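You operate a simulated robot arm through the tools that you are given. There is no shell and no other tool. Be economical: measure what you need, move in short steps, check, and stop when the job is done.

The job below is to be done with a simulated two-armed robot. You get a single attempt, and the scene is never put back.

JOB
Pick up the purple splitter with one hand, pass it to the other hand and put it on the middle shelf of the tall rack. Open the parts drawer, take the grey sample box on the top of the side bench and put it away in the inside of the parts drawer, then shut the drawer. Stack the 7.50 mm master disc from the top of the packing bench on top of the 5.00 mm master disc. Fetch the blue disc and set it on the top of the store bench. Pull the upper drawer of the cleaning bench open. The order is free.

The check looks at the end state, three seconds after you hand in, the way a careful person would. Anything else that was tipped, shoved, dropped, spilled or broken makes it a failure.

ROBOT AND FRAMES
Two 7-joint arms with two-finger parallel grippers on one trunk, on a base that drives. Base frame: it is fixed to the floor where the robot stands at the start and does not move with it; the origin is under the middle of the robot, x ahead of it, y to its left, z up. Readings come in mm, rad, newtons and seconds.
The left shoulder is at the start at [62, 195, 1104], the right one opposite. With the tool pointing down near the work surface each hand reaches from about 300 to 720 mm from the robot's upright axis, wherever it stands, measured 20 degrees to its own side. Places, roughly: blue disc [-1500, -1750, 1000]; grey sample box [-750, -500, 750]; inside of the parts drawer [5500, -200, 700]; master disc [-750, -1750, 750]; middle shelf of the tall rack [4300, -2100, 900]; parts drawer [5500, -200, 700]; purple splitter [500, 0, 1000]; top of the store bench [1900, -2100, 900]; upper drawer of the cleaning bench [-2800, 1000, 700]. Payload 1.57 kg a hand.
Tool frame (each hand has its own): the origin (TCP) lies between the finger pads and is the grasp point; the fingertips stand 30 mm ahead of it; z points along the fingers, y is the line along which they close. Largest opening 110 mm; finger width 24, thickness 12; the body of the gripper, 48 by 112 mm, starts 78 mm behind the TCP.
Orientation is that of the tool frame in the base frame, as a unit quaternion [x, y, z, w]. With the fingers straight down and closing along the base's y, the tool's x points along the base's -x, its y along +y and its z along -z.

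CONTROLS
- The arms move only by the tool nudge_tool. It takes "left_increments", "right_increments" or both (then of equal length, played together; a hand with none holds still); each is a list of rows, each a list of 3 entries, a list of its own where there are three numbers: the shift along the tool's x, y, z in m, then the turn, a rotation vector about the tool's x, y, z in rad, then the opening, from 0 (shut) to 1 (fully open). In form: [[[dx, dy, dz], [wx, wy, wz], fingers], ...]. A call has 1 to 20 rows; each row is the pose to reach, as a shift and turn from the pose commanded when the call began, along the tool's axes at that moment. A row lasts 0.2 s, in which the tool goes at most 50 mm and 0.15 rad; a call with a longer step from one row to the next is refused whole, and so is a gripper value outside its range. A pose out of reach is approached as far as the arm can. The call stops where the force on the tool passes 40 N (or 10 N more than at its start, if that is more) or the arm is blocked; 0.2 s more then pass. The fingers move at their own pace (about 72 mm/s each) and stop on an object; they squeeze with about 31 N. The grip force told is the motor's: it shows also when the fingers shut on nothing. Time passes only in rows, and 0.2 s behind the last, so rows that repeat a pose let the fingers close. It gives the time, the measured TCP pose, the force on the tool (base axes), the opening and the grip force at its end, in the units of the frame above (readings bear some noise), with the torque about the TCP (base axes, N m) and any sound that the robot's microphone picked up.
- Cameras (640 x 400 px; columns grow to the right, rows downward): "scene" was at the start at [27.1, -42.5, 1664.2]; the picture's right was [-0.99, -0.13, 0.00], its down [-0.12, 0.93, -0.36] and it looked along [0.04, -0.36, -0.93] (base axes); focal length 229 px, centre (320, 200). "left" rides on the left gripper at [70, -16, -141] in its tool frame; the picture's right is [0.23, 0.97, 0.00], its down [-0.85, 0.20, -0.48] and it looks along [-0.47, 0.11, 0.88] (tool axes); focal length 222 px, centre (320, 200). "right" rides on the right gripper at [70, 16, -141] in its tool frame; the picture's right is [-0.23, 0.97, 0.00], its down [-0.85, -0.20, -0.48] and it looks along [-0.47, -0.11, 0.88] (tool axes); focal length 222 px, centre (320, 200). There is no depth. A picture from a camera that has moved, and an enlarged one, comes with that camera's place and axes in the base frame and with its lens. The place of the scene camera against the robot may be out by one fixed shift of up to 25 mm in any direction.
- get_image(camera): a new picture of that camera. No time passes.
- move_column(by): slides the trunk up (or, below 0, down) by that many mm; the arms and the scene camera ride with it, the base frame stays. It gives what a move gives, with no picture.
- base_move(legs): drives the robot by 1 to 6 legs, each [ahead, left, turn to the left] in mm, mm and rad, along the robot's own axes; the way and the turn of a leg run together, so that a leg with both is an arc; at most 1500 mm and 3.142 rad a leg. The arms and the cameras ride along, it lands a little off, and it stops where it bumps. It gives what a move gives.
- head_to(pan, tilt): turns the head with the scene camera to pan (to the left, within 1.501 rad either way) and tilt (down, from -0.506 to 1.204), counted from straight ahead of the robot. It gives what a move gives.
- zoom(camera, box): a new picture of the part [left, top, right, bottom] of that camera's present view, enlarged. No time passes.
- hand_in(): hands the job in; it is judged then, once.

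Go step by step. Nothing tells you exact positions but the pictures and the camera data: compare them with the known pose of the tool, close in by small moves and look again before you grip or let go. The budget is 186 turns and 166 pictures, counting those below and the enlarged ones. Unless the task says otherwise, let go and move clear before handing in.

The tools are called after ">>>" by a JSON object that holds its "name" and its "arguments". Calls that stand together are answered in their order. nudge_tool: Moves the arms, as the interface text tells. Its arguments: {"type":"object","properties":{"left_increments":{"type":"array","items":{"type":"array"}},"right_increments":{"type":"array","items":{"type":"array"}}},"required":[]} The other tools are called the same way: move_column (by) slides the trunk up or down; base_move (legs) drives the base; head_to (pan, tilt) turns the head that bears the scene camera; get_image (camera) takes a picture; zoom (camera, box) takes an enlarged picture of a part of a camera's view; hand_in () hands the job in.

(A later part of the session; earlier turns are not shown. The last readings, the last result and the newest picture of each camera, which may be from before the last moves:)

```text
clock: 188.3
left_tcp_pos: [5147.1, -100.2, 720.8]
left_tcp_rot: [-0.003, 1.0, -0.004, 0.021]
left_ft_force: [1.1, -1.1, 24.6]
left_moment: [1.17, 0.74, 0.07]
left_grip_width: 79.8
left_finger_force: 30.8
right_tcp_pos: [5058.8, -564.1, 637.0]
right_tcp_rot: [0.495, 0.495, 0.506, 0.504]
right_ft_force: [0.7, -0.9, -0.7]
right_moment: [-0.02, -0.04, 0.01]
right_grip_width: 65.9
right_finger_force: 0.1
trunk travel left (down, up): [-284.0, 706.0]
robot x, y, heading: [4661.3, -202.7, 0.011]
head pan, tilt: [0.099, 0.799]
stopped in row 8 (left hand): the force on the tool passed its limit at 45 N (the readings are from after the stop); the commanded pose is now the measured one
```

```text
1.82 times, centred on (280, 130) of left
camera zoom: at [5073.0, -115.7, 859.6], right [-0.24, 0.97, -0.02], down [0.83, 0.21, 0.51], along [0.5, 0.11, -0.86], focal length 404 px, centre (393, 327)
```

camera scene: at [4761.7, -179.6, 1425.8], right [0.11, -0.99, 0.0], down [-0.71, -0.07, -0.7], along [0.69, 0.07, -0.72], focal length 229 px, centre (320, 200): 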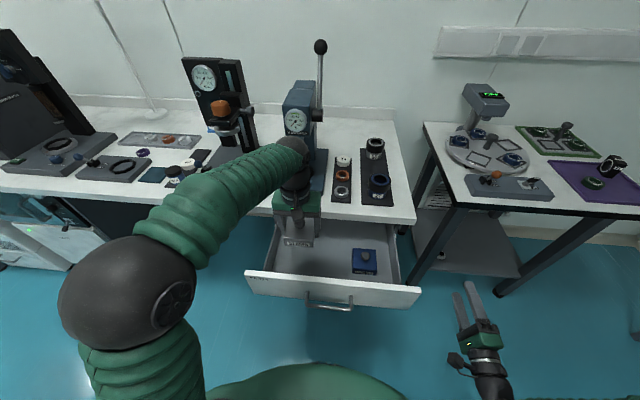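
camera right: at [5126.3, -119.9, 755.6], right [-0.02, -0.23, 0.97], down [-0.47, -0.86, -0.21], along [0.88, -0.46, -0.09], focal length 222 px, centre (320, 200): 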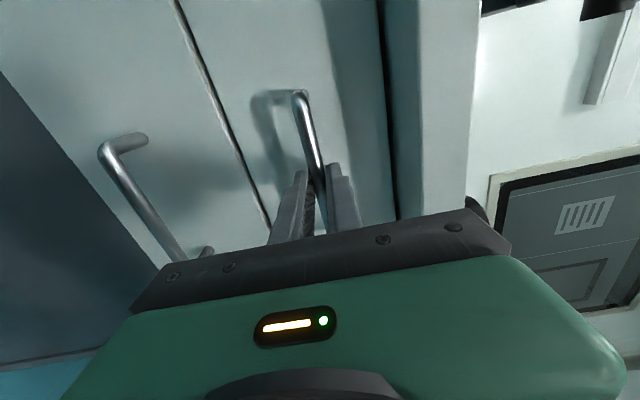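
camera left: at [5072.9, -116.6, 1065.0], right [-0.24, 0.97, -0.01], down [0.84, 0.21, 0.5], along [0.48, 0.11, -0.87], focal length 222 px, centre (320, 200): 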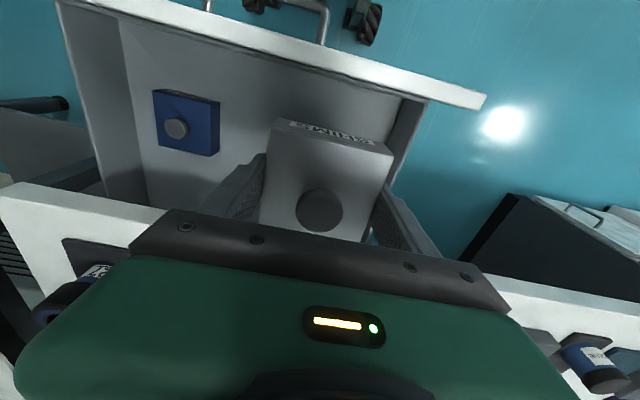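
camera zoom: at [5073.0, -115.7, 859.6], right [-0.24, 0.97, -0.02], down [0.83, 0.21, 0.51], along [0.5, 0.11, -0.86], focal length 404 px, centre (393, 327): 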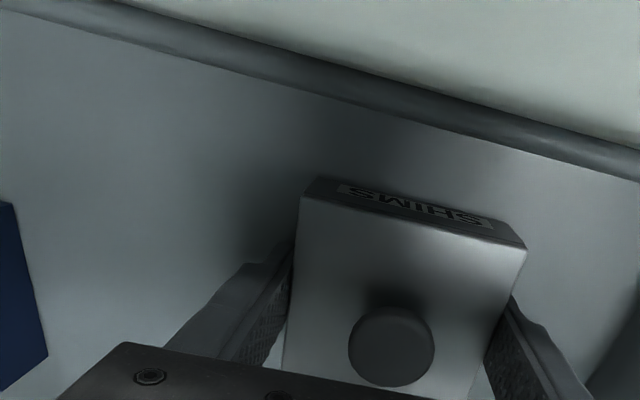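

Contact with the drawer floor. I'll ease up 1 mm, open, and rise straight up.

>>> {"name": "nudge_tool", "arguments": {"left_increments": [[[0, 0, -0.001], [0, 0, 0], 0.4], [[0, 0, -0.001], [0, 0, 0], 0.95], [[0, 0, -0.001], [0, 0, 0], 0.95], [[0, 0, -0.001], [0, 0, 0], 0.95], [[0, 0, -0.03], [0, 0, 0], 0.95], [[0, 0, -0.07], [0, 0, 0], 0.95], [[0, 0, -0.11], [0, 0, 0], 0.95], [[0, 0, -0.15], [0, 0, 0], 0.95], [[0, 0, -0.19], [0, 0, 0], 0.95], [[0, 0, -0.22], [0, 0, 0], 0.95]]}}

>>> {"name": "get_image", "arguments": {"camera": "left"}}

```text
clock: 190.5
left_tcp_pos: [5141.1, -95.8, 937.7]
left_tcp_rot: [-0.003, 1.0, -0.003, 0.017]
left_ft_force: [-0.6, 1.1, 0.0]
left_moment: [0.01, -0.03, -0.01]
left_grip_width: 104.8
left_finger_force: 0.1
right_tcp_pos: [5058.1, -562.7, 636.4]
right_tcp_rot: [0.495, 0.495, 0.507, 0.503]
right_ft_force: [0.3, -0.1, 0.4]
right_moment: [0.0, -0.01, -0.02]
right_grip_width: 66.1
right_finger_force: 0.0
trunk travel left (down, up): [-284.0, 706.0]
robot x, y, heading: [4658.8, -202.6, 0.008]
head pan, tilt: [0.099, 0.799]
heard: snap
```

```text
48 pictures are left
camera left: at [5066.9, -112.1, 1075.3], right [-0.24, 0.97, -0.01], down [0.84, 0.21, 0.5], along [0.49, 0.11, -0.86], focal length 222 px, centre (320, 200)
```

left: 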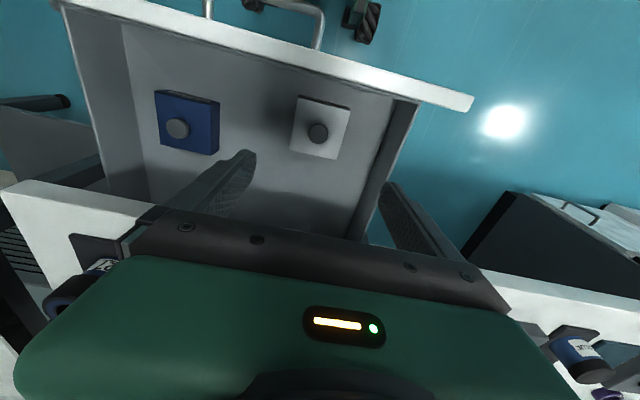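

The box sits upright in the drawer, lid snapped on. Now to shut it: retract the left hand, drive back, and bring the right hand in front of the handle again.

>>> {"name": "nudge_tool", "arguments": {"left_increments": [[[0.04, 0.01, 0], [0, 0, 0], 0.95], [[0.08, 0.03, 0], [0, 0, 0], 0.95], [[0.12, 0.05, 0], [0, 0, 0], 0.95], [[0.16, 0.08, 0], [0, 0, 0], 0.95]]}}

>>> {"name": "base_move", "arguments": {"legs": [[-300, 0, 0], [0, 80, 0]]}}

>>> {"name": "nudge_tool", "arguments": {"right_increments": [[[0.03, 0.007, 0.017], [0, 0, 0], 0.6], [[0.06, 0.014, 0.034], [0, 0, 0], 0.6], [[0.09, 0.021, 0.05], [0, 0, 0], 0.6], [[0.12, 0.028, 0.068], [0, 0, 0], 0.6], [[0.15, 0.035, 0.085], [0, 0, 0], 0.6], [[0.18, 0.042, 0.102], [0, 0, 0], 0.6], [[0.21, 0.049, 0.119], [0, 0, 0], 0.6], [[0.24, 0.056, 0.136], [0, 0, 0], 0.6], [[0.27, 0.063, 0.153], [0, 0, 0], 0.6], [[0.298, 0.065, 0.17], [0, 0, 0], 0.6]]}}

>>> {"name": "get_image", "arguments": {"camera": "right"}}

```text
clock: 191.5
left_tcp_pos: [4976.2, -16.7, 931.3]
left_tcp_rot: [-0.005, 1.0, -0.004, 0.017]
left_ft_force: [0.7, -0.3, 0.7]
left_moment: [0.01, -0.03, 0.0]
left_grip_width: 104.5
left_finger_force: 0.2
right_tcp_pos: [5057.6, -563.7, 638.2]
right_tcp_rot: [0.494, 0.495, 0.507, 0.504]
right_ft_force: [0.3, 0.0, -0.3]
right_moment: [0.0, 0.01, 0.0]
right_grip_width: 66.2
right_finger_force: 0.1
trunk travel left (down, up): [-284.0, 706.0]
robot x, y, heading: [4660.5, -200.3, 0.008]
head pan, tilt: [0.099, 0.799]
```

```text
clock: 193.3
left_tcp_pos: [4738.9, -17.9, 932.8]
left_tcp_rot: [-0.004, 1.0, -0.003, 0.018]
left_ft_force: [0.2, -0.4, 0.3]
left_moment: [0.0, 0.01, -0.01]
left_grip_width: 104.8
left_finger_force: 0.1
right_tcp_pos: [4819.7, -564.0, 637.9]
right_tcp_rot: [0.495, 0.494, 0.507, 0.504]
right_ft_force: [-0.6, -0.1, -0.7]
right_moment: [0.03, -0.01, 0.02]
right_grip_width: 66.2
right_finger_force: 0.1
trunk travel left (down, up): [-284.0, 706.0]
robot x, y, heading: [4421.8, -204.2, 0.005]
head pan, tilt: [0.099, 0.799]
stopped in leg 1: the robot was blocked; the commanded pose is now the measured one
```

```text
clock: 195.5
left_tcp_pos: [4740.3, -20.0, 931.4]
left_tcp_rot: [-0.004, 1.0, -0.003, 0.016]
left_ft_force: [0.5, 1.1, 0.4]
left_moment: [-0.01, 0.02, -0.02]
left_grip_width: 104.5
left_finger_force: 0.0
right_tcp_pos: [4987.0, -270.5, 705.8]
right_tcp_rot: [0.495, 0.492, 0.508, 0.505]
right_ft_force: [-0.5, -12.5, -1.0]
right_moment: [0.48, -0.16, -0.3]
right_grip_width: 66.1
right_finger_force: 0.1
right hand out of reach, approached as far as the arm can: row 1, 2, 3, 4, 5, 6, 7
trunk travel left (down, up): [-284.0, 706.0]
robot x, y, heading: [4423.4, -201.9, 0.011]
head pan, tilt: [0.099, 0.799]
```

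```text
47 pictures are left
camera right: at [4846.1, -200.4, 718.1], right [-0.03, -0.23, 0.97], down [-0.47, -0.85, -0.22], along [0.88, -0.47, -0.09], focal length 222 px, centre (320, 200)
```

right: 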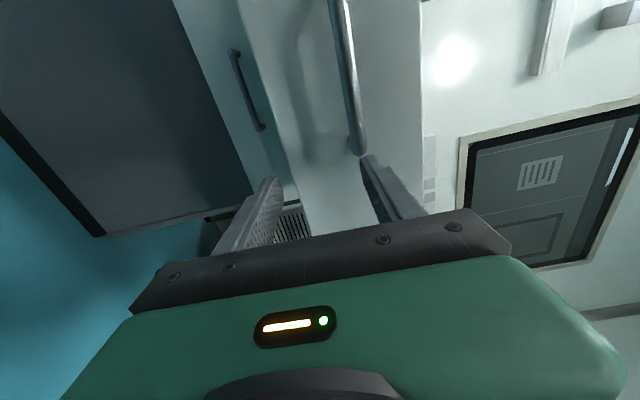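

Two findings: the upper finger touches the handle's right leg, and the base bumped something behind at x≈4422 (I'll check that). I'll back the hand off, close the fingers to push the drawer face just below the handle, and look behind.

>>> {"name": "nudge_tool", "arguments": {"right_increments": [[[-0.005, 0, -0.02], [0, 0, 0], 0.6], [[-0.005, -0.005, -0.05], [0, 0, 0], 0.3], [[-0.005, -0.01, -0.07], [0, 0, 0], 0], [[-0.005, -0.01, -0.07], [0, 0, 0], 0], [[-0.005, -0.01, -0.07], [0, 0, 0], 0]]}}

>>> {"name": "base_move", "arguments": {"legs": [[15, 80, 0]]}}

>>> {"name": "get_image", "arguments": {"camera": "right"}}

>>> {"name": "head_to", "arguments": {"pan": 1.5, "tilt": 0.9}}

>>> {"name": "get_image", "arguments": {"camera": "scene"}}

```text
clock: 196.7
left_tcp_pos: [4740.7, -17.4, 931.6]
left_tcp_rot: [-0.005, 1.0, -0.005, 0.017]
left_ft_force: [-1.2, 0.4, -0.1]
left_moment: [0.02, 0.02, -0.01]
left_grip_width: 104.7
left_finger_force: 0.1
right_tcp_pos: [4917.9, -270.4, 694.9]
right_tcp_rot: [0.494, 0.495, 0.507, 0.504]
right_ft_force: [-0.1, 0.1, 0.0]
right_moment: [0.01, 0.01, -0.02]
right_grip_width: 0.0
right_finger_force: 20.6
trunk travel left (down, up): [-284.0, 706.0]
robot x, y, heading: [4420.6, -202.7, 0.007]
head pan, tilt: [0.099, 0.799]
```

```text
clock: 197.8
left_tcp_pos: [4755.1, 55.1, 931.6]
left_tcp_rot: [-0.004, 1.0, -0.001, 0.016]
left_ft_force: [0.3, 0.5, 0.8]
left_moment: [-0.04, 0.0, -0.01]
left_grip_width: 104.4
left_finger_force: 0.1
right_tcp_pos: [4931.8, -195.7, 694.7]
right_tcp_rot: [0.495, 0.494, 0.509, 0.502]
right_ft_force: [0.0, -0.9, -1.5]
right_moment: [-0.03, -0.01, 0.02]
right_grip_width: 0.0
right_finger_force: 21.7
trunk travel left (down, up): [-284.0, 706.0]
robot x, y, heading: [4436.4, -127.4, 0.01]
head pan, tilt: [0.099, 0.799]
```

```text
46 pictures are left
camera right: at [4790.9, -126.3, 708.0], right [-0.02, -0.23, 0.97], down [-0.47, -0.86, -0.22], along [0.88, -0.46, -0.09], focal length 222 px, centre (320, 200)
```

right: 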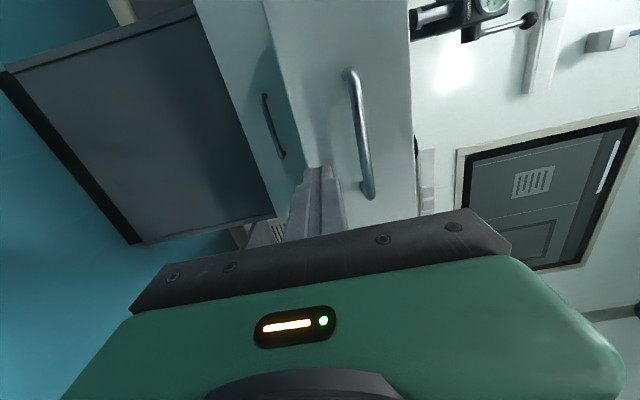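

```text
clock: 199.3
left_tcp_pos: [4753.7, 65.9, 930.1]
left_tcp_rot: [-0.004, 1.0, -0.008, 0.018]
left_ft_force: [0.0, 0.3, 0.2]
left_moment: [-0.04, 0.0, -0.02]
left_grip_width: 104.3
left_finger_force: 0.0
right_tcp_pos: [4932.6, -189.6, 696.0]
right_tcp_rot: [0.492, 0.496, 0.506, 0.505]
right_ft_force: [-0.2, -0.3, -0.9]
right_moment: [0.0, -0.01, -0.01]
right_grip_width: 0.0
right_finger_force: 20.6
trunk travel left (down, up): [-284.0, 706.0]
robot x, y, heading: [4441.7, -123.8, 0.005]
head pan, tilt: [1.499, 0.901]
```

```text
45 pictures are left
camera scene: at [4461.2, -30.7, 1268.2], right [1.0, -0.07, 0.0], down [-0.05, -0.78, -0.62], along [0.04, 0.62, -0.78], focal length 229 px, centre (320, 200)
```

scene: 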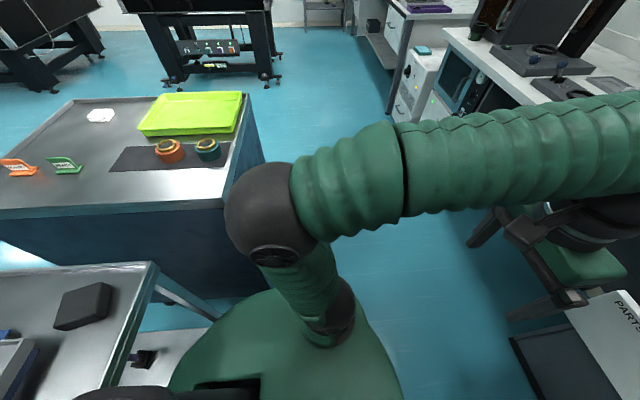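

The things behind look undisturbed (a table end was touched only by the base stop). The fist is just below the handle at the drawer centre; I'll push the drawer shut by driving forward.

>>> {"name": "base_move", "arguments": {"legs": [[345, 0, 0]]}}

>>> {"name": "head_to", "arguments": {"pan": -0.3, "tilt": 0.9}}

>>> {"name": "get_image", "arguments": {"camera": "scene"}}

```text
clock: 201.5
left_tcp_pos: [5098.9, 66.7, 930.7]
left_tcp_rot: [-0.005, 1.0, -0.006, 0.017]
left_ft_force: [0.1, -0.5, -0.3]
left_moment: [-0.02, 0.04, 0.03]
left_grip_width: 104.3
left_finger_force: 0.2
right_tcp_pos: [5277.7, -187.3, 694.2]
right_tcp_rot: [0.492, 0.496, 0.507, 0.505]
right_ft_force: [-0.1, -0.9, -0.3]
right_moment: [0.04, 0.0, -0.02]
right_grip_width: 0.0
right_finger_force: 21.7
trunk travel left (down, up): [-284.0, 706.0]
robot x, y, heading: [4777.5, -123.6, 0.003]
head pan, tilt: [1.499, 0.901]
```

```text
clock: 203.3
left_tcp_pos: [5097.1, 66.6, 930.7]
left_tcp_rot: [-0.005, 1.0, -0.006, 0.017]
left_ft_force: [0.1, 0.7, -0.1]
left_moment: [0.0, 0.04, 0.01]
left_grip_width: 104.5
left_finger_force: 0.1
right_tcp_pos: [5276.1, -187.3, 695.5]
right_tcp_rot: [0.492, 0.496, 0.507, 0.505]
right_ft_force: [-0.2, -0.2, 0.7]
right_moment: [-0.01, 0.0, 0.0]
right_grip_width: 0.0
right_finger_force: 21.3
trunk travel left (down, up): [-284.0, 706.0]
robot x, y, heading: [4781.6, -124.0, 0.004]
head pan, tilt: [-0.3, 0.901]
```

```text
44 pictures are left
camera scene: at [4872.5, -127.8, 1268.1], right [-0.29, -0.96, 0.0], down [-0.75, 0.23, -0.62], along [0.59, -0.18, -0.78], focal length 229 px, centre (320, 200)
```

scene: 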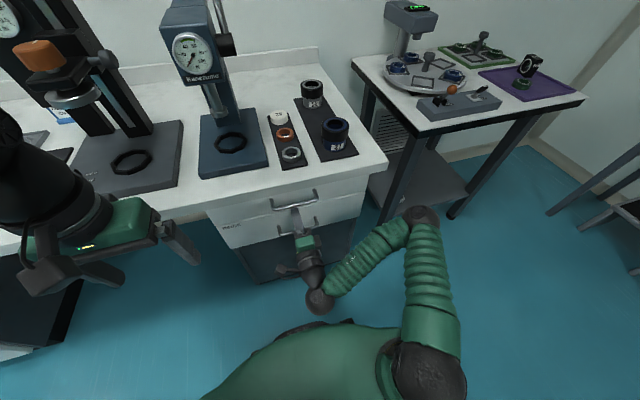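

Nearly shut; one more small push until it stops.

>>> {"name": "base_move", "arguments": {"legs": [[25, 0, 0]]}}

>>> {"name": "zoom", "arguments": {"camera": "scene", "box": [190, 150, 390, 280]}}

```text
clock: 204.2
left_tcp_pos: [5120.0, 66.8, 930.1]
left_tcp_rot: [-0.005, 1.0, -0.006, 0.016]
left_ft_force: [0.2, -0.6, 1.3]
left_moment: [0.0, 0.01, 0.0]
left_grip_width: 104.3
left_finger_force: 0.0
right_tcp_pos: [5296.8, -186.5, 695.5]
right_tcp_rot: [0.492, 0.497, 0.507, 0.505]
right_ft_force: [0.6, -0.5, 0.5]
right_moment: [0.01, -0.02, 0.02]
right_grip_width: 0.1
right_finger_force: 21.2
trunk travel left (down, up): [-284.0, 706.0]
robot x, y, heading: [4806.4, -120.7, 0.011]
head pan, tilt: [-0.3, 0.901]
stopped in leg 1: the force on the tool passed its limit at 83 N (the readings are from after the stop); the commanded pose is now the measured one
```

```text
3.08 times, centred on (290, 215) of scene
camera zoom: at [4895.3, -127.6, 1268.1], right [-0.29, -0.96, 0.0], down [-0.75, 0.23, -0.62], along [0.59, -0.18, -0.78], focal length 705 px, centre (412, 154)
```

zoom: 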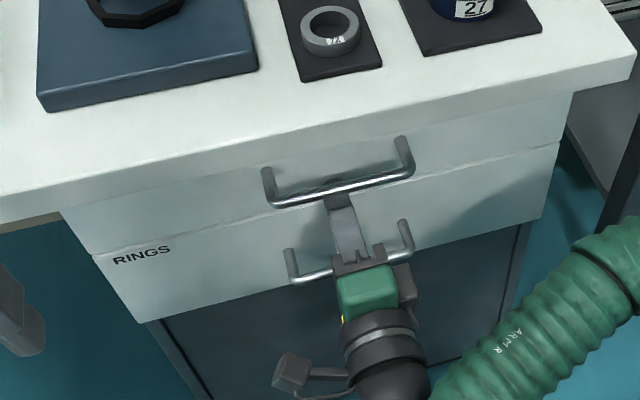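

The parts drawer is fully shut. Next, the far end: I'll raise the trunk, back off, turn round and drive along the aisle toward the packing bench.

>>> {"name": "base_move", "arguments": {"legs": [[-150, 0, 0]]}}

>>> {"name": "move_column", "arguments": {"by": 420}}

>>> {"name": "base_move", "arguments": {"legs": [[-80, 0, 0], [0, -850, 0], [0, 0, 3.13], [1300, 0, 0], [1300, 0, 0], [1300, 0, 0]]}}

```text
clock: 205.6
left_tcp_pos: [4970.5, 66.7, 929.3]
left_tcp_rot: [-0.007, 1.0, -0.006, 0.017]
left_ft_force: [0.6, -0.6, -0.2]
left_moment: [0.01, -0.04, -0.02]
left_grip_width: 104.6
left_finger_force: 0.0
right_tcp_pos: [5146.8, -186.9, 696.7]
right_tcp_rot: [0.491, 0.497, 0.508, 0.504]
right_ft_force: [-0.4, -0.9, 0.6]
right_moment: [-0.01, -0.01, -0.03]
right_grip_width: 0.2
right_finger_force: 21.8
trunk travel left (down, up): [-284.0, 706.0]
robot x, y, heading: [4653.9, -126.5, 0.003]
head pan, tilt: [-0.3, 0.901]
```

```text
refused: 420 is not a number from -400 to 400
```

```text
clock: 226.3
left_tcp_pos: [2617.6, -918.9, 930.1]
left_tcp_rot: [0.998, -0.066, -0.018, -0.008]
left_ft_force: [0.1, -0.7, -0.8]
left_moment: [0.0, 0.03, 0.0]
left_grip_width: 104.6
left_finger_force: 0.1
right_tcp_pos: [2480.5, -639.3, 695.1]
right_tcp_rot: [-0.46, 0.531, 0.536, -0.468]
right_ft_force: [0.0, -0.3, 0.1]
right_moment: [0.01, 0.0, 0.01]
right_grip_width: 0.2
right_finger_force: 21.1
trunk travel left (down, up): [-284.0, 706.0]
robot x, y, heading: [2951.2, -774.0, 3.006]
head pan, tilt: [-0.3, 0.901]
stopped in leg 5: the robot was blocked; the commanded pose is now the measured one
```

Blocked at (2951,-774): the trunk wasn't raised (limit 400) and my heading drifted toward the main bench. I'll look to the right side before moving.

>>> {"name": "head_to", "arguments": {"pan": -1.3, "tilt": 0.8}}

>>> {"name": "get_image", "arguments": {"camera": "scene"}}

```text
clock: 227.6
left_tcp_pos: [2619.2, -919.2, 930.0]
left_tcp_rot: [0.998, -0.065, -0.019, -0.008]
left_ft_force: [0.4, 0.6, 0.1]
left_moment: [0.02, 0.0, -0.02]
left_grip_width: 104.6
left_finger_force: 0.0
right_tcp_pos: [2480.3, -639.7, 695.5]
right_tcp_rot: [-0.462, 0.53, 0.536, -0.468]
right_ft_force: [0.1, 0.4, -0.1]
right_moment: [-0.01, 0.0, 0.01]
right_grip_width: 0.1
right_finger_force: 21.5
trunk travel left (down, up): [-284.0, 706.0]
robot x, y, heading: [2952.4, -775.9, 3.007]
head pan, tilt: [-1.3, 0.799]
```

```text
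42 pictures are left
camera scene: at [2909.1, -681.4, 1277.1], right [0.99, 0.14, -0.01], down [0.09, -0.71, -0.7], along [-0.1, 0.7, -0.71], focal length 229 px, centre (320, 200)
```

scene: 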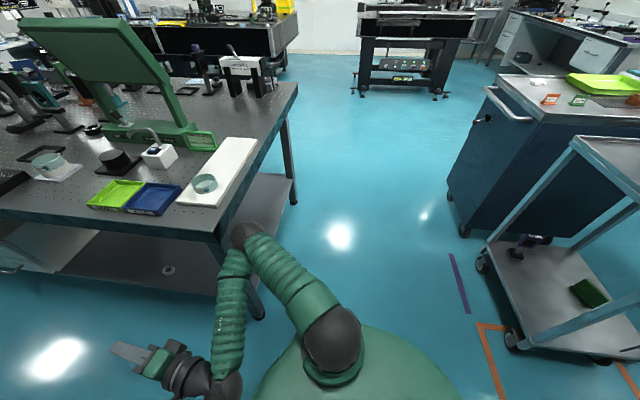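

The right elbow touched the far corner of the main bench; nothing on it looks disturbed. I'll strafe away, straighten the heading, raise the trunk and go on.

>>> {"name": "base_move", "arguments": {"legs": [[0, 280, 0], [0, 0, 0.13]]}}

>>> {"name": "move_column", "arguments": {"by": 400}}

>>> {"name": "base_move", "arguments": {"legs": [[1300, 0, 0], [1300, 0, 0]]}}

>>> {"name": "head_to", "arguments": {"pan": 0.6, "tilt": 0.55}}

>>> {"name": "get_image", "arguments": {"camera": "scene"}}

```text
clock: 230.1
left_tcp_pos: [2594.3, -1225.6, 930.5]
left_tcp_rot: [1.0, -0.001, -0.013, -0.003]
left_ft_force: [-0.6, 0.2, 0.2]
left_moment: [-0.05, 0.0, 0.03]
left_grip_width: 104.5
left_finger_force: 0.2
right_tcp_pos: [2424.3, -969.5, 689.0]
right_tcp_rot: [-0.494, 0.504, 0.5, -0.502]
right_ft_force: [-0.5, 0.1, -0.5]
right_moment: [-0.03, 0.0, 0.05]
right_grip_width: 0.0
right_finger_force: 21.4
trunk travel left (down, up): [-284.0, 706.0]
robot x, y, heading: [2914.0, -1047.0, 3.139]
head pan, tilt: [-1.3, 0.799]
```

```text
clock: 233.9
left_tcp_pos: [2594.1, -1230.4, 1328.7]
left_tcp_rot: [1.0, -0.001, -0.014, -0.005]
left_ft_force: [0.7, -0.9, 0.2]
left_moment: [0.04, -0.01, -0.01]
left_grip_width: 104.5
left_finger_force: 0.1
right_tcp_pos: [2423.5, -972.6, 1089.4]
right_tcp_rot: [-0.495, 0.502, 0.502, -0.501]
right_ft_force: [-0.5, 0.1, 0.0]
right_moment: [0.0, 0.02, -0.02]
right_grip_width: 0.1
right_finger_force: 21.2
trunk travel left (down, up): [-684.0, 306.0]
robot x, y, heading: [2913.8, -1048.2, 3.134]
head pan, tilt: [-1.3, 0.799]
```

```text
clock: 246.5
left_tcp_pos: [-0.9, -1192.2, 1329.4]
left_tcp_rot: [1.0, -0.006, -0.015, -0.005]
left_ft_force: [-0.3, 0.4, 0.4]
left_moment: [0.0, 0.01, 0.02]
left_grip_width: 104.5
left_finger_force: 0.1
right_tcp_pos: [-168.7, -932.7, 1090.6]
right_tcp_rot: [-0.493, 0.504, 0.505, -0.498]
right_ft_force: [0.2, -0.4, 0.1]
right_moment: [-0.03, -0.02, -0.02]
right_grip_width: 0.0
right_finger_force: 21.2
trunk travel left (down, up): [-684.0, 306.0]
robot x, y, heading: [319.3, -1015.9, 3.125]
head pan, tilt: [-1.3, 0.799]
```

```text
clock: 248.4
left_tcp_pos: [-1.0, -1194.0, 1329.4]
left_tcp_rot: [1.0, -0.006, -0.015, -0.005]
left_ft_force: [0.2, 0.2, 0.3]
left_moment: [-0.02, 0.03, -0.01]
left_grip_width: 104.5
left_finger_force: 0.1
right_tcp_pos: [-168.9, -933.0, 1090.1]
right_tcp_rot: [-0.493, 0.504, 0.505, -0.498]
right_ft_force: [0.2, 0.4, 0.0]
right_moment: [0.01, -0.01, -0.02]
right_grip_width: 0.1
right_finger_force: 21.5
trunk travel left (down, up): [-684.0, 306.0]
robot x, y, heading: [317.7, -1015.9, 3.122]
head pan, tilt: [0.6, 0.55]
```

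```text
41 pictures are left
camera scene: at [200.4, -1045.6, 1697.3], right [-0.55, 0.83, 0.0], down [0.44, 0.29, -0.85], along [-0.71, -0.47, -0.52], focal length 229 px, centre (320, 200)
```

scene: 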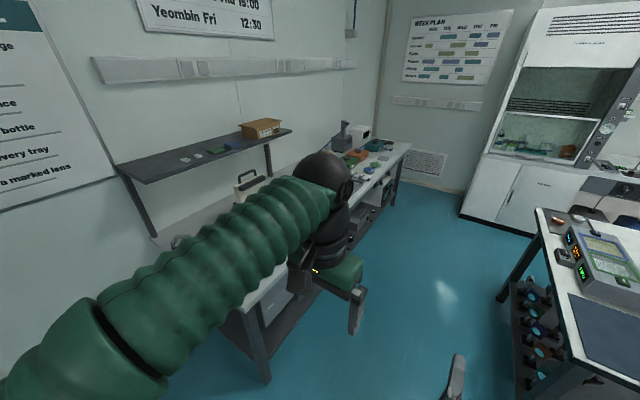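

The packing bench is ahead-left. I'll raise the trunk a bit, drive along and face the bench to find the discs.

>>> {"name": "move_column", "arguments": {"by": 150}}

>>> {"name": "base_move", "arguments": {"legs": [[1300, -20, 0], [0, 0, 1.59]]}}

>>> {"name": "head_to", "arguments": {"pan": 0, "tilt": 0.75}}

>>> {"name": "get_image", "arguments": {"camera": "scene"}}

```text
clock: 250.2
left_tcp_pos: [-0.6, -1193.2, 1478.2]
left_tcp_rot: [1.0, -0.006, -0.014, -0.005]
left_ft_force: [0.0, -1.3, 0.3]
left_moment: [0.02, -0.01, 0.01]
left_grip_width: 104.8
left_finger_force: 0.1
right_tcp_pos: [-168.6, -933.5, 1239.2]
right_tcp_rot: [-0.493, 0.504, 0.505, -0.498]
right_ft_force: [-0.2, 0.0, 0.0]
right_moment: [-0.02, -0.02, 0.04]
right_grip_width: 0.1
right_finger_force: 21.2
trunk travel left (down, up): [-834.0, 156.0]
robot x, y, heading: [320.5, -1010.4, 3.128]
head pan, tilt: [0.6, 0.55]
```

```text
clock: 260.7
left_tcp_pos: [-818.4, -1285.8, 1479.9]
left_tcp_rot: [0.706, 0.708, -0.014, 0.006]
left_ft_force: [-0.8, 0.6, 1.1]
left_moment: [0.01, -0.03, 0.01]
left_grip_width: 104.7
left_finger_force: 0.1
right_tcp_pos: [-1074.8, -1459.4, 1240.1]
right_tcp_rot: [0.705, -0.002, 0.002, 0.709]
right_ft_force: [0.3, -0.4, 0.5]
right_moment: [0.04, 0.02, 0.0]
right_grip_width: 0.0
right_finger_force: 22.0
trunk travel left (down, up): [-834.0, 156.0]
robot x, y, heading: [-1004.8, -971.0, -1.568]
head pan, tilt: [0.6, 0.55]
```

```text
clock: 261.7
left_tcp_pos: [-818.4, -1286.8, 1480.0]
left_tcp_rot: [0.705, 0.709, -0.013, 0.007]
left_ft_force: [-0.8, -0.5, 0.9]
left_moment: [0.0, 0.01, -0.01]
left_grip_width: 104.3
left_finger_force: 0.1
right_tcp_pos: [-1073.8, -1458.0, 1240.5]
right_tcp_rot: [0.705, -0.002, 0.002, 0.709]
right_ft_force: [-1.1, 0.2, 0.3]
right_moment: [-0.01, -0.01, 0.01]
right_grip_width: 0.0
right_finger_force: 21.4
trunk travel left (down, up): [-834.0, 156.0]
robot x, y, heading: [-1002.2, -965.7, -1.57]
head pan, tilt: [0.0, 0.75]
```

```text
40 pictures are left
camera scene: at [-1016.5, -1068.1, 1830.0], right [-1.0, 0.0, 0.0], down [0.0, 0.68, -0.73], along [0.0, -0.73, -0.68], focal length 229 px, centre (320, 200)
```

scene: 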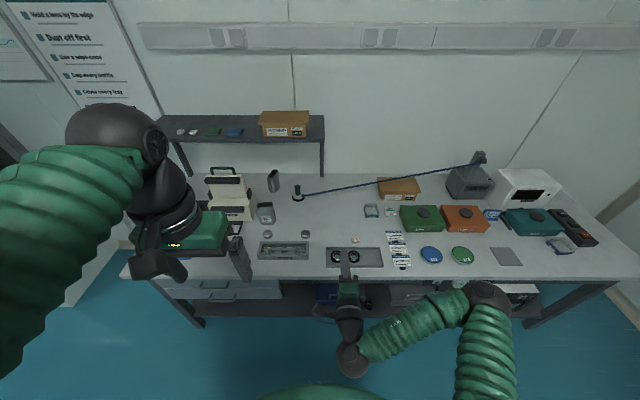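

A fine overview: a blue disc and a green disc on the bench right, other small discs left. Zooming to identify them.

>>> {"name": "zoom", "arguments": {"camera": "scene", "box": [240, 180, 400, 280]}}

>>> {"name": "zoom", "arguments": {"camera": "scene", "box": [360, 180, 520, 280]}}

>>> {"name": "zoom", "arguments": {"camera": "scene", "box": [150, 100, 310, 200]}}

```text
4.00 times, centred on (320, 230) of scene
camera zoom: at [-1016.5, -1068.1, 1830.0], right [-1.0, 0.0, 0.0], down [0.0, 0.68, -0.73], along [0.0, -0.73, -0.68], focal length 917 px, centre (320, 80)
```

zoom: 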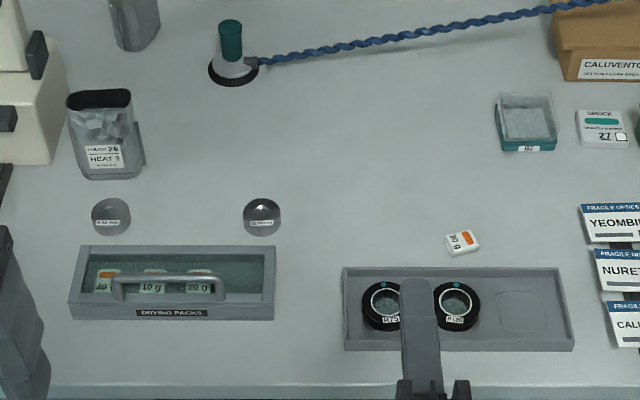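

```text
4.00 times, centred on (440, 230) of scene
camera zoom: at [-1016.5, -1068.1, 1830.0], right [-1.0, 0.0, 0.0], down [0.0, 0.68, -0.73], along [0.0, -0.73, -0.68], focal length 917 px, centre (-160, 80)
```

zoom: 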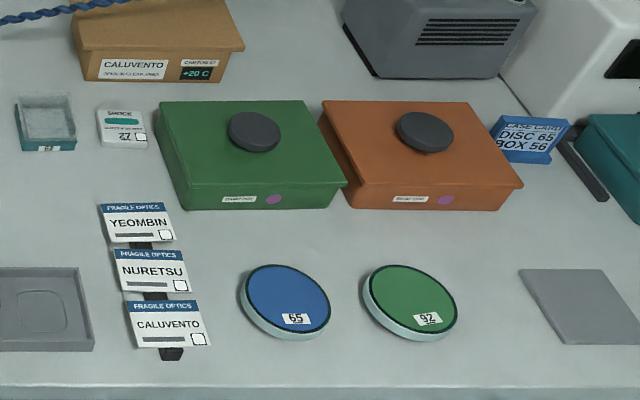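

```text
4.00 times, centred on (230, 150) of scene
camera zoom: at [-1016.5, -1068.1, 1830.0], right [-1.0, 0.0, 0.0], down [0.0, 0.68, -0.73], along [0.0, -0.73, -0.68], focal length 917 px, centre (680, 400)
```

zoom: 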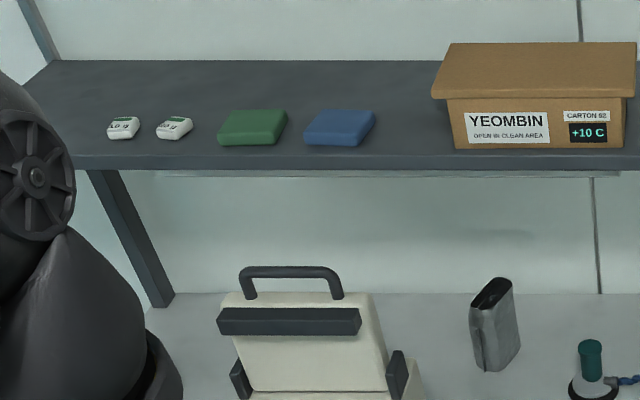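

Two grey master discs sit near (-736,-1842) and (-939,-1842); the blue disc "65" near (-1561,-1700). Zoom in to read the master labels.

>>> {"name": "zoom", "arguments": {"camera": "scene", "box": [258, 222, 318, 246]}}

```text
10.67 times, centred on (288, 234) of scene
camera zoom: at [-1016.5, -1068.1, 1830.0], right [-1.0, 0.0, 0.0], down [0.0, 0.68, -0.73], along [0.0, -0.73, -0.68], focal length 2445 px, centre (661, -163)
```

zoom: 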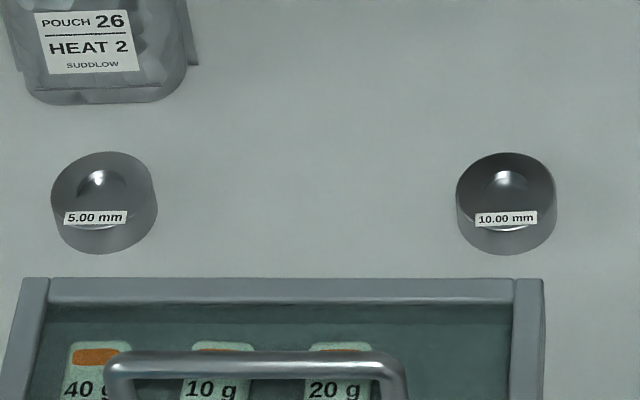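

The discs are 5.00 mm and 10.00 mm; the 7.50 mm one must be further left, hidden by my arm. I'll look with the left wrist camera.

>>> {"name": "get_image", "arguments": {"camera": "left"}}

```text
35 pictures are left
camera left: at [-832.2, -1211.7, 1618.6], right [0.97, 0.23, -0.02], down [0.21, -0.84, 0.5], along [0.1, -0.49, -0.87], focal length 222 px, centre (320, 200)
```

left: 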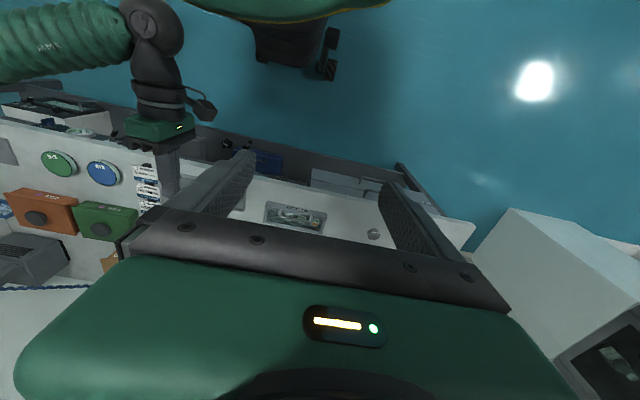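

A third grey disc is at about (-487,-1746). I'll lower the trunk, drive so it lies in front of the left hand, and view it.

>>> {"name": "base_move", "arguments": {"legs": [[0, 420, 0], [250, 0, 0]]}}

>>> {"name": "move_column", "arguments": {"by": -140}}

>>> {"name": "nudge_tool", "arguments": {"left_increments": [[[-0.03, -0.015, 0.03], [0, 0, 0], 0.95], [[-0.06, -0.03, 0.06], [0, 0, 0], 0.95], [[-0.09, -0.045, 0.09], [0, 0, 0], 0.95], [[-0.12, -0.06, 0.12], [0, 0, 0], 0.95], [[-0.15, -0.075, 0.15], [0, 0, 0], 0.95], [[-0.16, -0.086, 0.19], [0, 0, 0], 0.95], [[-0.165, -0.086, 0.23], [0, 0, 0], 0.95], [[-0.165, -0.086, 0.27], [0, 0, 0], 0.95]]}}

>>> {"name": "get_image", "arguments": {"camera": "left"}}

```text
clock: 265.7
left_tcp_pos: [-398.7, -1538.0, 1479.5]
left_tcp_rot: [0.708, 0.706, -0.016, 0.006]
left_ft_force: [-0.6, -0.8, 0.0]
left_moment: [0.02, 0.03, 0.0]
left_grip_width: 104.2
left_finger_force: 0.0
right_tcp_pos: [-657.3, -1709.3, 1242.2]
right_tcp_rot: [0.703, -0.005, -0.001, 0.711]
right_ft_force: [0.2, 0.3, -0.7]
right_moment: [0.02, -0.02, 0.01]
right_grip_width: 0.1
right_finger_force: 21.0
trunk travel left (down, up): [-834.0, 156.0]
robot x, y, heading: [-584.1, -1222.4, -1.574]
head pan, tilt: [0.0, 0.75]
```

```text
clock: 267.4
left_tcp_pos: [-400.0, -1542.6, 1339.5]
left_tcp_rot: [0.708, 0.706, -0.015, 0.007]
left_ft_force: [0.2, 0.4, -0.4]
left_moment: [0.0, -0.01, 0.0]
left_grip_width: 104.7
left_finger_force: 0.1
right_tcp_pos: [-657.5, -1711.7, 1099.7]
right_tcp_rot: [0.705, -0.005, -0.001, 0.709]
right_ft_force: [0.8, 0.4, -0.3]
right_moment: [-0.03, 0.0, -0.02]
right_grip_width: 0.0
right_finger_force: 20.9
trunk travel left (down, up): [-694.0, 296.0]
robot x, y, heading: [-580.4, -1222.1, -1.581]
head pan, tilt: [0.0, 0.75]
```

```text
clock: 269.2
left_tcp_pos: [-489.4, -1715.8, 1074.2]
left_tcp_rot: [0.708, 0.706, -0.013, 0.006]
left_ft_force: [-0.6, -0.1, -0.3]
left_moment: [0.03, -0.01, -0.02]
left_grip_width: 104.5
left_finger_force: 0.1
right_tcp_pos: [-658.8, -1714.8, 1099.6]
right_tcp_rot: [0.705, -0.004, 0.0, 0.709]
right_ft_force: [-0.5, -1.1, 0.3]
right_moment: [0.01, 0.03, -0.02]
right_grip_width: 0.3
right_finger_force: 21.4
trunk travel left (down, up): [-694.0, 296.0]
robot x, y, heading: [-583.9, -1223.4, -1.577]
head pan, tilt: [0.0, 0.75]
```

```text
34 pictures are left
camera left: at [-504.1, -1641.1, 1213.0], right [0.97, 0.23, -0.02], down [0.2, -0.84, 0.5], along [0.1, -0.49, -0.87], focal length 222 px, centre (320, 200)
```

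left: 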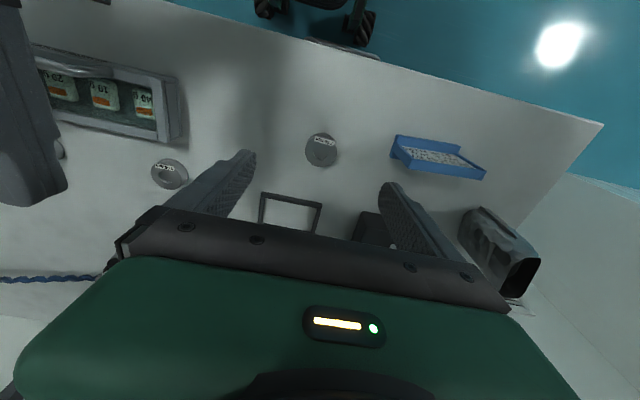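

The third disc is at (-485,-1746), right under the hand. Zoom to read it.

>>> {"name": "zoom", "arguments": {"camera": "left", "box": [290, 125, 350, 175]}}

>>> {"name": "nudge_tool", "arguments": {"left_increments": [[[-0.015, 0.001, 0.04], [0, 0, 0], 0.8], [[-0.03, 0.002, 0.08], [0, 0, 0], 0.8], [[-0.03, 0.002, 0.12], [0, 0, 0], 0.8]]}}

>>> {"name": "zoom", "arguments": {"camera": "left", "box": [220, 90, 420, 220]}}

```text
8.00 times, centred on (320, 150) of left
camera zoom: at [-504.1, -1641.1, 1213.0], right [0.97, 0.23, -0.02], down [0.2, -0.84, 0.5], along [0.1, -0.49, -0.87], focal length 1777 px, centre (320, 600)
```

zoom: 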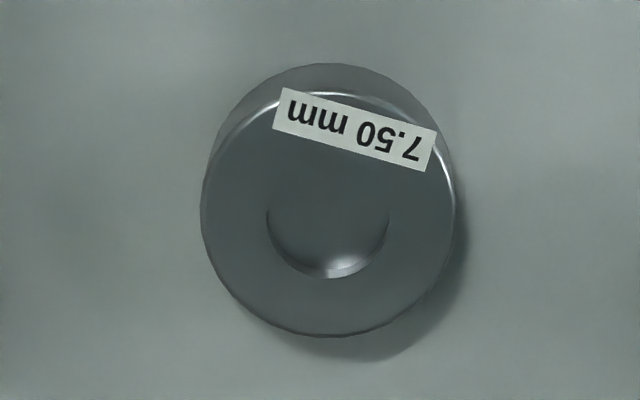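

```text
clock: 270.0
left_tcp_pos: [-487.5, -1749.2, 956.4]
left_tcp_rot: [0.708, 0.706, -0.014, 0.007]
left_ft_force: [0.4, -0.9, -0.5]
left_moment: [0.01, 0.04, 0.02]
left_grip_width: 87.8
left_finger_force: 0.0
right_tcp_pos: [-658.2, -1713.5, 1100.7]
right_tcp_rot: [0.704, -0.006, 0.0, 0.71]
right_ft_force: [0.1, 0.0, 1.2]
right_moment: [0.02, -0.04, -0.01]
right_grip_width: 0.0
right_finger_force: 20.9
trunk travel left (down, up): [-694.0, 296.0]
robot x, y, heading: [-584.9, -1226.3, -1.576]
head pan, tilt: [0.0, 0.75]
```

```text
3.08 times, centred on (320, 155) of left
camera zoom: at [-501.4, -1675.7, 1094.9], right [0.97, 0.23, -0.02], down [0.2, -0.84, 0.5], along [0.1, -0.49, -0.86], focal length 684 px, centre (320, 338)
```

zoom: 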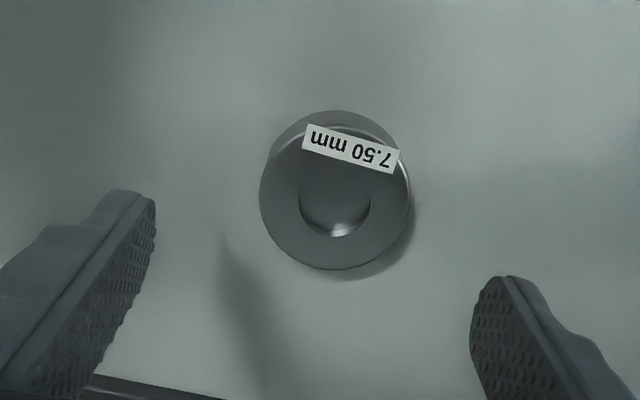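

It is the 7.50 mm disc. I'll centre, level the tool, descend so the fingertips cover its upper half, and check.

>>> {"name": "nudge_tool", "arguments": {"left_increments": [[[0.005, 0.004, 0.02], [-0.01, 0.027, 0], 0.8], [[0.005, 0.004, 0.045], [-0.01, 0.027, 0], 0.8], [[0.005, 0.004, 0.058], [-0.01, 0.027, 0], 0.8]]}}

>>> {"name": "zoom", "arguments": {"camera": "left", "box": [220, 90, 420, 220]}}

```text
clock: 270.8
left_tcp_pos: [-485.7, -1745.2, 896.9]
left_tcp_rot: [0.707, 0.707, -0.001, 0.0]
left_ft_force: [0.2, -0.2, 0.7]
left_moment: [0.0, 0.01, 0.01]
left_grip_width: 88.0
left_finger_force: 0.1
right_tcp_pos: [-659.2, -1712.4, 1101.1]
right_tcp_rot: [0.705, -0.005, 0.0, 0.709]
right_ft_force: [0.8, -0.3, 0.4]
right_moment: [-0.01, -0.02, -0.02]
right_grip_width: 0.1
right_finger_force: 21.7
trunk travel left (down, up): [-694.0, 296.0]
robot x, y, heading: [-583.3, -1223.7, -1.574]
head pan, tilt: [0.0, 0.75]
```

```text
3.08 times, centred on (320, 155) of left
camera zoom: at [-500.9, -1674.7, 1037.8], right [0.97, 0.23, 0.0], down [0.2, -0.85, 0.48], along [0.11, -0.47, -0.88], focal length 684 px, centre (320, 338)
```

zoom: 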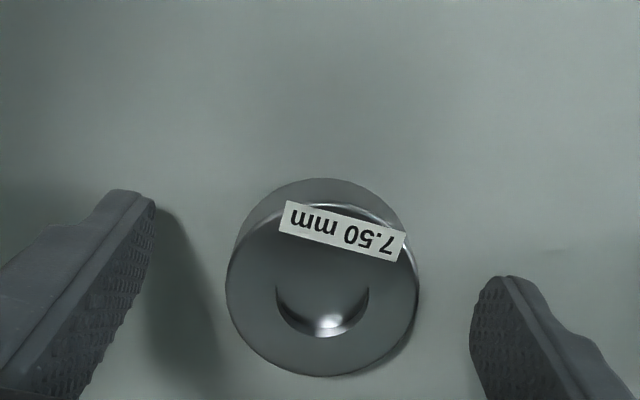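

Disc top is at z≈876; the tips overlap about 9 mm. I'll lower 6 mm more, close and lift.

>>> {"name": "nudge_tool", "arguments": {"left_increments": [[[-0.001, 0.002, 0.006], [0, 0, 0], 0.8], [[-0.001, 0.002, 0.006], [0, 0, 0], 0.4], [[-0.001, 0.002, 0.006], [0, 0, 0], 0], [[-0.001, 0.002, 0.006], [0, 0, 0], 0], [[-0.001, 0.002, 0.006], [0, 0, 0], 0], [[-0.001, 0.002, -0.03], [0, 0, 0], 0], [[-0.001, 0.002, -0.07], [0, 0, 0], 0]]}}

>>> {"name": "zoom", "arguments": {"camera": "left", "box": [80, 60, 400, 260]}}

```text
clock: 272.4
left_tcp_pos: [-483.7, -1746.5, 967.0]
left_tcp_rot: [0.707, 0.707, 0.0, 0.002]
left_ft_force: [0.1, 0.1, -2.5]
left_moment: [-0.05, -0.02, 0.0]
left_grip_width: 49.0
left_finger_force: 30.9
right_tcp_pos: [-657.8, -1712.1, 1099.9]
right_tcp_rot: [0.704, -0.004, -0.001, 0.71]
right_ft_force: [0.6, -0.8, -0.4]
right_moment: [-0.01, 0.01, -0.02]
right_grip_width: 0.0
right_finger_force: 21.2
trunk travel left (down, up): [-694.0, 296.0]
robot x, y, heading: [-582.2, -1224.2, -1.573]
head pan, tilt: [0.0, 0.75]
```

```text
2.00 times, centred on (240, 160) of left
camera zoom: at [-499.7, -1676.5, 1108.6], right [0.97, 0.23, 0.0], down [0.2, -0.85, 0.48], along [0.11, -0.47, -0.88], focal length 444 px, centre (480, 280)
```

zoom: 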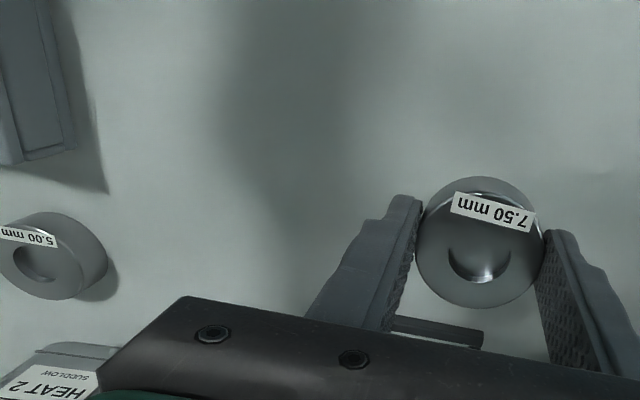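

Got it (49 mm, 2.5 N). The 5.00 mm disc is near (-716,-1844). I'll raise, shift the base right and forward to bring the disc over it.

>>> {"name": "nudge_tool", "arguments": {"left_increments": [[[0, 0, -0.04], [0, 0, 0], 0], [[0, 0, -0.07], [0, 0, 0], 0]]}}

>>> {"name": "base_move", "arguments": {"legs": [[0, -232, 0], [75, 0, 0]]}}

>>> {"name": "get_image", "arguments": {"camera": "left"}}

```text
clock: 273.0
left_tcp_pos: [-484.6, -1745.7, 1038.6]
left_tcp_rot: [0.708, 0.706, -0.001, 0.001]
left_ft_force: [-1.1, 0.3, -2.1]
left_moment: [0.01, 0.0, 0.0]
left_grip_width: 49.1
left_finger_force: 30.7
right_tcp_pos: [-659.0, -1712.6, 1100.3]
right_tcp_rot: [0.704, -0.004, 0.0, 0.71]
right_ft_force: [-0.4, 0.4, 0.4]
right_moment: [-0.01, 0.01, -0.01]
right_grip_width: 0.1
right_finger_force: 20.9
trunk travel left (down, up): [-694.0, 296.0]
robot x, y, heading: [-587.0, -1223.4, -1.571]
head pan, tilt: [0.0, 0.75]
```

```text
clock: 275.3
left_tcp_pos: [-716.1, -1817.9, 1039.3]
left_tcp_rot: [0.706, 0.708, -0.002, 0.001]
left_ft_force: [0.2, -0.2, -2.1]
left_moment: [0.0, -0.02, -0.01]
left_grip_width: 49.1
left_finger_force: 30.5
right_tcp_pos: [-889.0, -1784.1, 1102.3]
right_tcp_rot: [0.704, -0.003, 0.001, 0.711]
right_ft_force: [1.3, 0.2, 0.4]
right_moment: [-0.02, -0.03, -0.02]
right_grip_width: 0.2
right_finger_force: 20.7
trunk travel left (down, up): [-694.0, 296.0]
robot x, y, heading: [-818.5, -1299.7, -1.572]
head pan, tilt: [0.0, 0.75]
```

```text
29 pictures are left
camera left: at [-730.9, -1747.4, 1180.7], right [0.97, 0.23, 0.0], down [0.2, -0.85, 0.48], along [0.11, -0.47, -0.88], focal length 222 px, centre (320, 200)
```

left: 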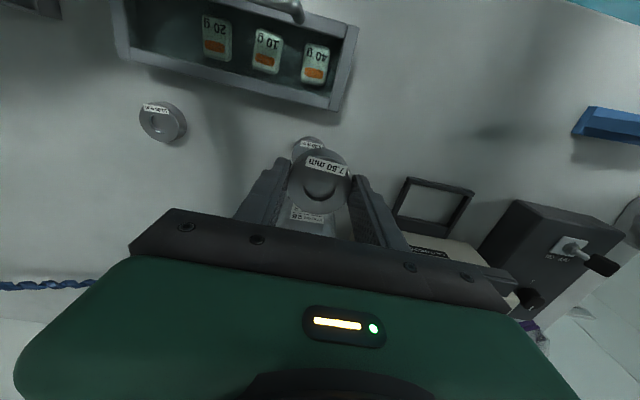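

The 5.00 mm disc peeks out just behind the held one. Zooming to get its centre precisely.

>>> {"name": "zoom", "arguments": {"camera": "left", "box": [240, 110, 400, 240]}}

```text
3.08 times, centred on (320, 175) of left
camera zoom: at [-730.9, -1747.4, 1180.7], right [0.97, 0.23, 0.0], down [0.2, -0.85, 0.48], along [0.11, -0.47, -0.88], focal length 684 px, centre (320, 277)
```

zoom: 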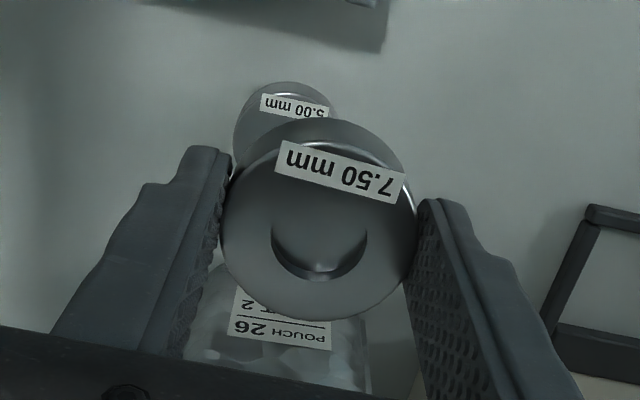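

Centre of the 5.00 mm disc: (-725,-1843). I need to shift -10 mm in x and -26 mm in y, then lower to just above it.

>>> {"name": "nudge_tool", "arguments": {"left_increments": [[[-0.0265, -0.01, 0], [0, 0, 0], 0], [[-0.0265, -0.01, 0.04], [0, 0, 0], 0], [[-0.0265, -0.01, 0.08], [0, 0, 0], 0], [[-0.0265, -0.01, 0.104], [0, 0, 0], 0]]}}

>>> {"name": "zoom", "arguments": {"camera": "left", "box": [240, 110, 400, 240]}}

>>> {"name": "zoom", "arguments": {"camera": "scene", "box": [220, 230, 320, 310]}}

```text
clock: 276.3
left_tcp_pos: [-721.3, -1848.5, 931.2]
left_tcp_rot: [0.707, 0.708, -0.003, -0.001]
left_ft_force: [-0.1, 0.0, -2.3]
left_moment: [0.0, 0.05, 0.0]
left_grip_width: 48.8
left_finger_force: 31.5
right_tcp_pos: [-884.6, -1789.1, 1101.4]
right_tcp_rot: [0.705, -0.002, 0.0, 0.709]
right_ft_force: [0.7, -0.8, 0.9]
right_moment: [0.02, -0.02, -0.04]
right_grip_width: 0.3
right_finger_force: 21.3
trunk travel left (down, up): [-694.0, 296.0]
robot x, y, heading: [-815.3, -1295.9, -1.571]
head pan, tilt: [0.0, 0.75]
```

```text
3.08 times, centred on (320, 175) of left
camera zoom: at [-736.3, -1777.8, 1072.6], right [0.97, 0.23, -0.01], down [0.2, -0.85, 0.48], along [0.11, -0.47, -0.88], focal length 684 px, centre (320, 277)
```

zoom: 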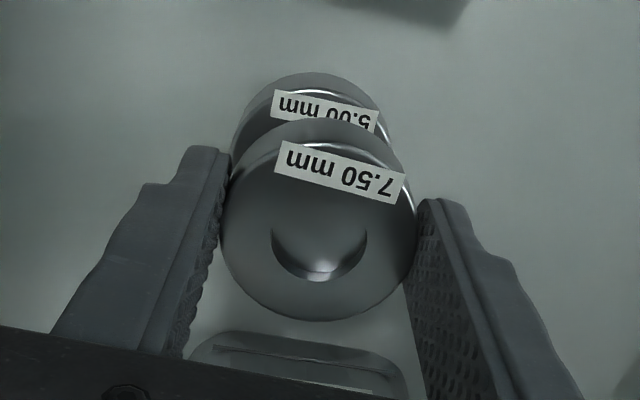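

```text
5.00 times, centred on (270, 270) of scene
camera zoom: at [-826.1, -1401.1, 1689.8], right [-1.0, 0.0, 0.0], down [0.0, 0.68, -0.73], along [0.0, -0.73, -0.68], focal length 1146 px, centre (570, -150)
```

zoom: 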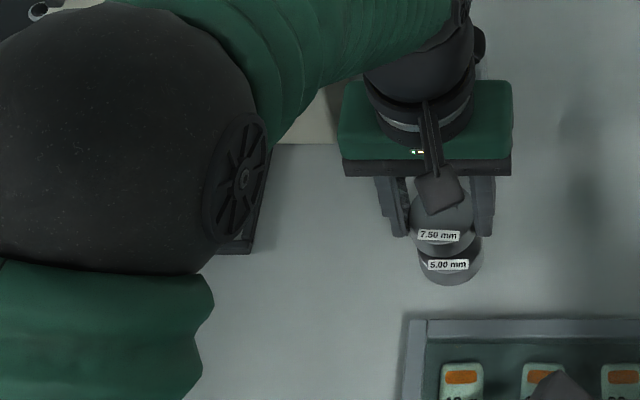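

Fine: still -4 mm in x and +2 mm in y needed. I'll correct and lower in small steps to contact.

>>> {"name": "nudge_tool", "arguments": {"left_increments": [[[0.002, -0.004, 0.0], [0, 0, 0], 0], [[0.002, -0.004, 0.005], [0, 0, 0], 0], [[0.002, -0.004, 0.009], [0, 0, 0], 0], [[0.002, -0.004, 0.011], [0, 0, 0], 0], [[0.002, -0.004, 0.012], [0, 0, 0], 0]]}}

>>> {"name": "zoom", "arguments": {"camera": "left", "box": [240, 110, 400, 240]}}

>>> {"name": "zoom", "arguments": {"camera": "scene", "box": [285, 262, 335, 302]}}

```text
clock: 277.5
left_tcp_pos: [-730.0, -1845.8, 920.4]
left_tcp_rot: [0.706, 0.708, -0.002, -0.001]
left_ft_force: [0.5, -0.6, -3.1]
left_moment: [-0.01, 0.0, -0.02]
left_grip_width: 48.7
left_finger_force: 30.7
right_tcp_pos: [-888.3, -1787.5, 1100.6]
right_tcp_rot: [0.704, -0.004, 0.001, 0.71]
right_ft_force: [-0.1, -0.9, 0.4]
right_moment: [-0.02, -0.01, 0.0]
right_grip_width: 0.0
right_finger_force: 21.3
trunk travel left (down, up): [-694.0, 296.0]
robot x, y, heading: [-817.5, -1301.1, -1.572]
head pan, tilt: [0.0, 0.75]
```

```text
3.08 times, centred on (320, 175) of left
camera zoom: at [-743.8, -1775.2, 1062.3], right [0.97, 0.23, 0.0], down [0.2, -0.85, 0.48], along [0.11, -0.47, -0.88], focal length 684 px, centre (320, 277)
```

zoom: 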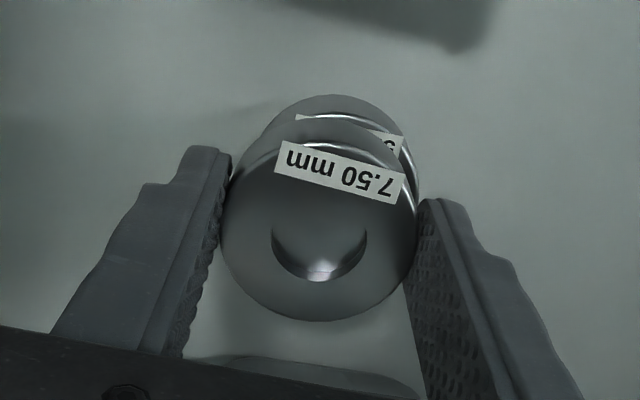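

```text
10.00 times, centred on (310, 282) of scene
camera zoom: at [-831.0, -1400.4, 1689.8], right [-1.0, 0.0, 0.0], down [0.0, 0.68, -0.73], along [0.0, -0.73, -0.68], focal length 2292 px, centre (420, -620)
```

zoom: 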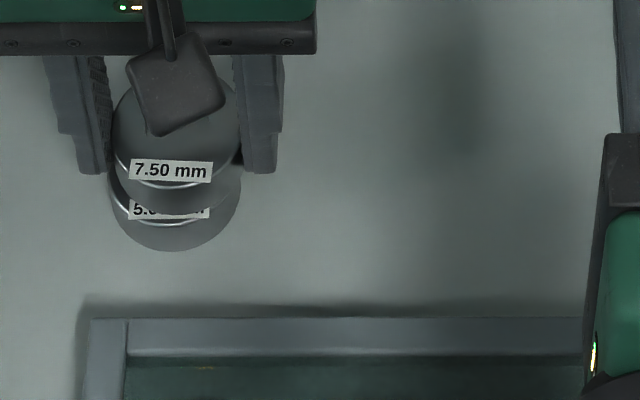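

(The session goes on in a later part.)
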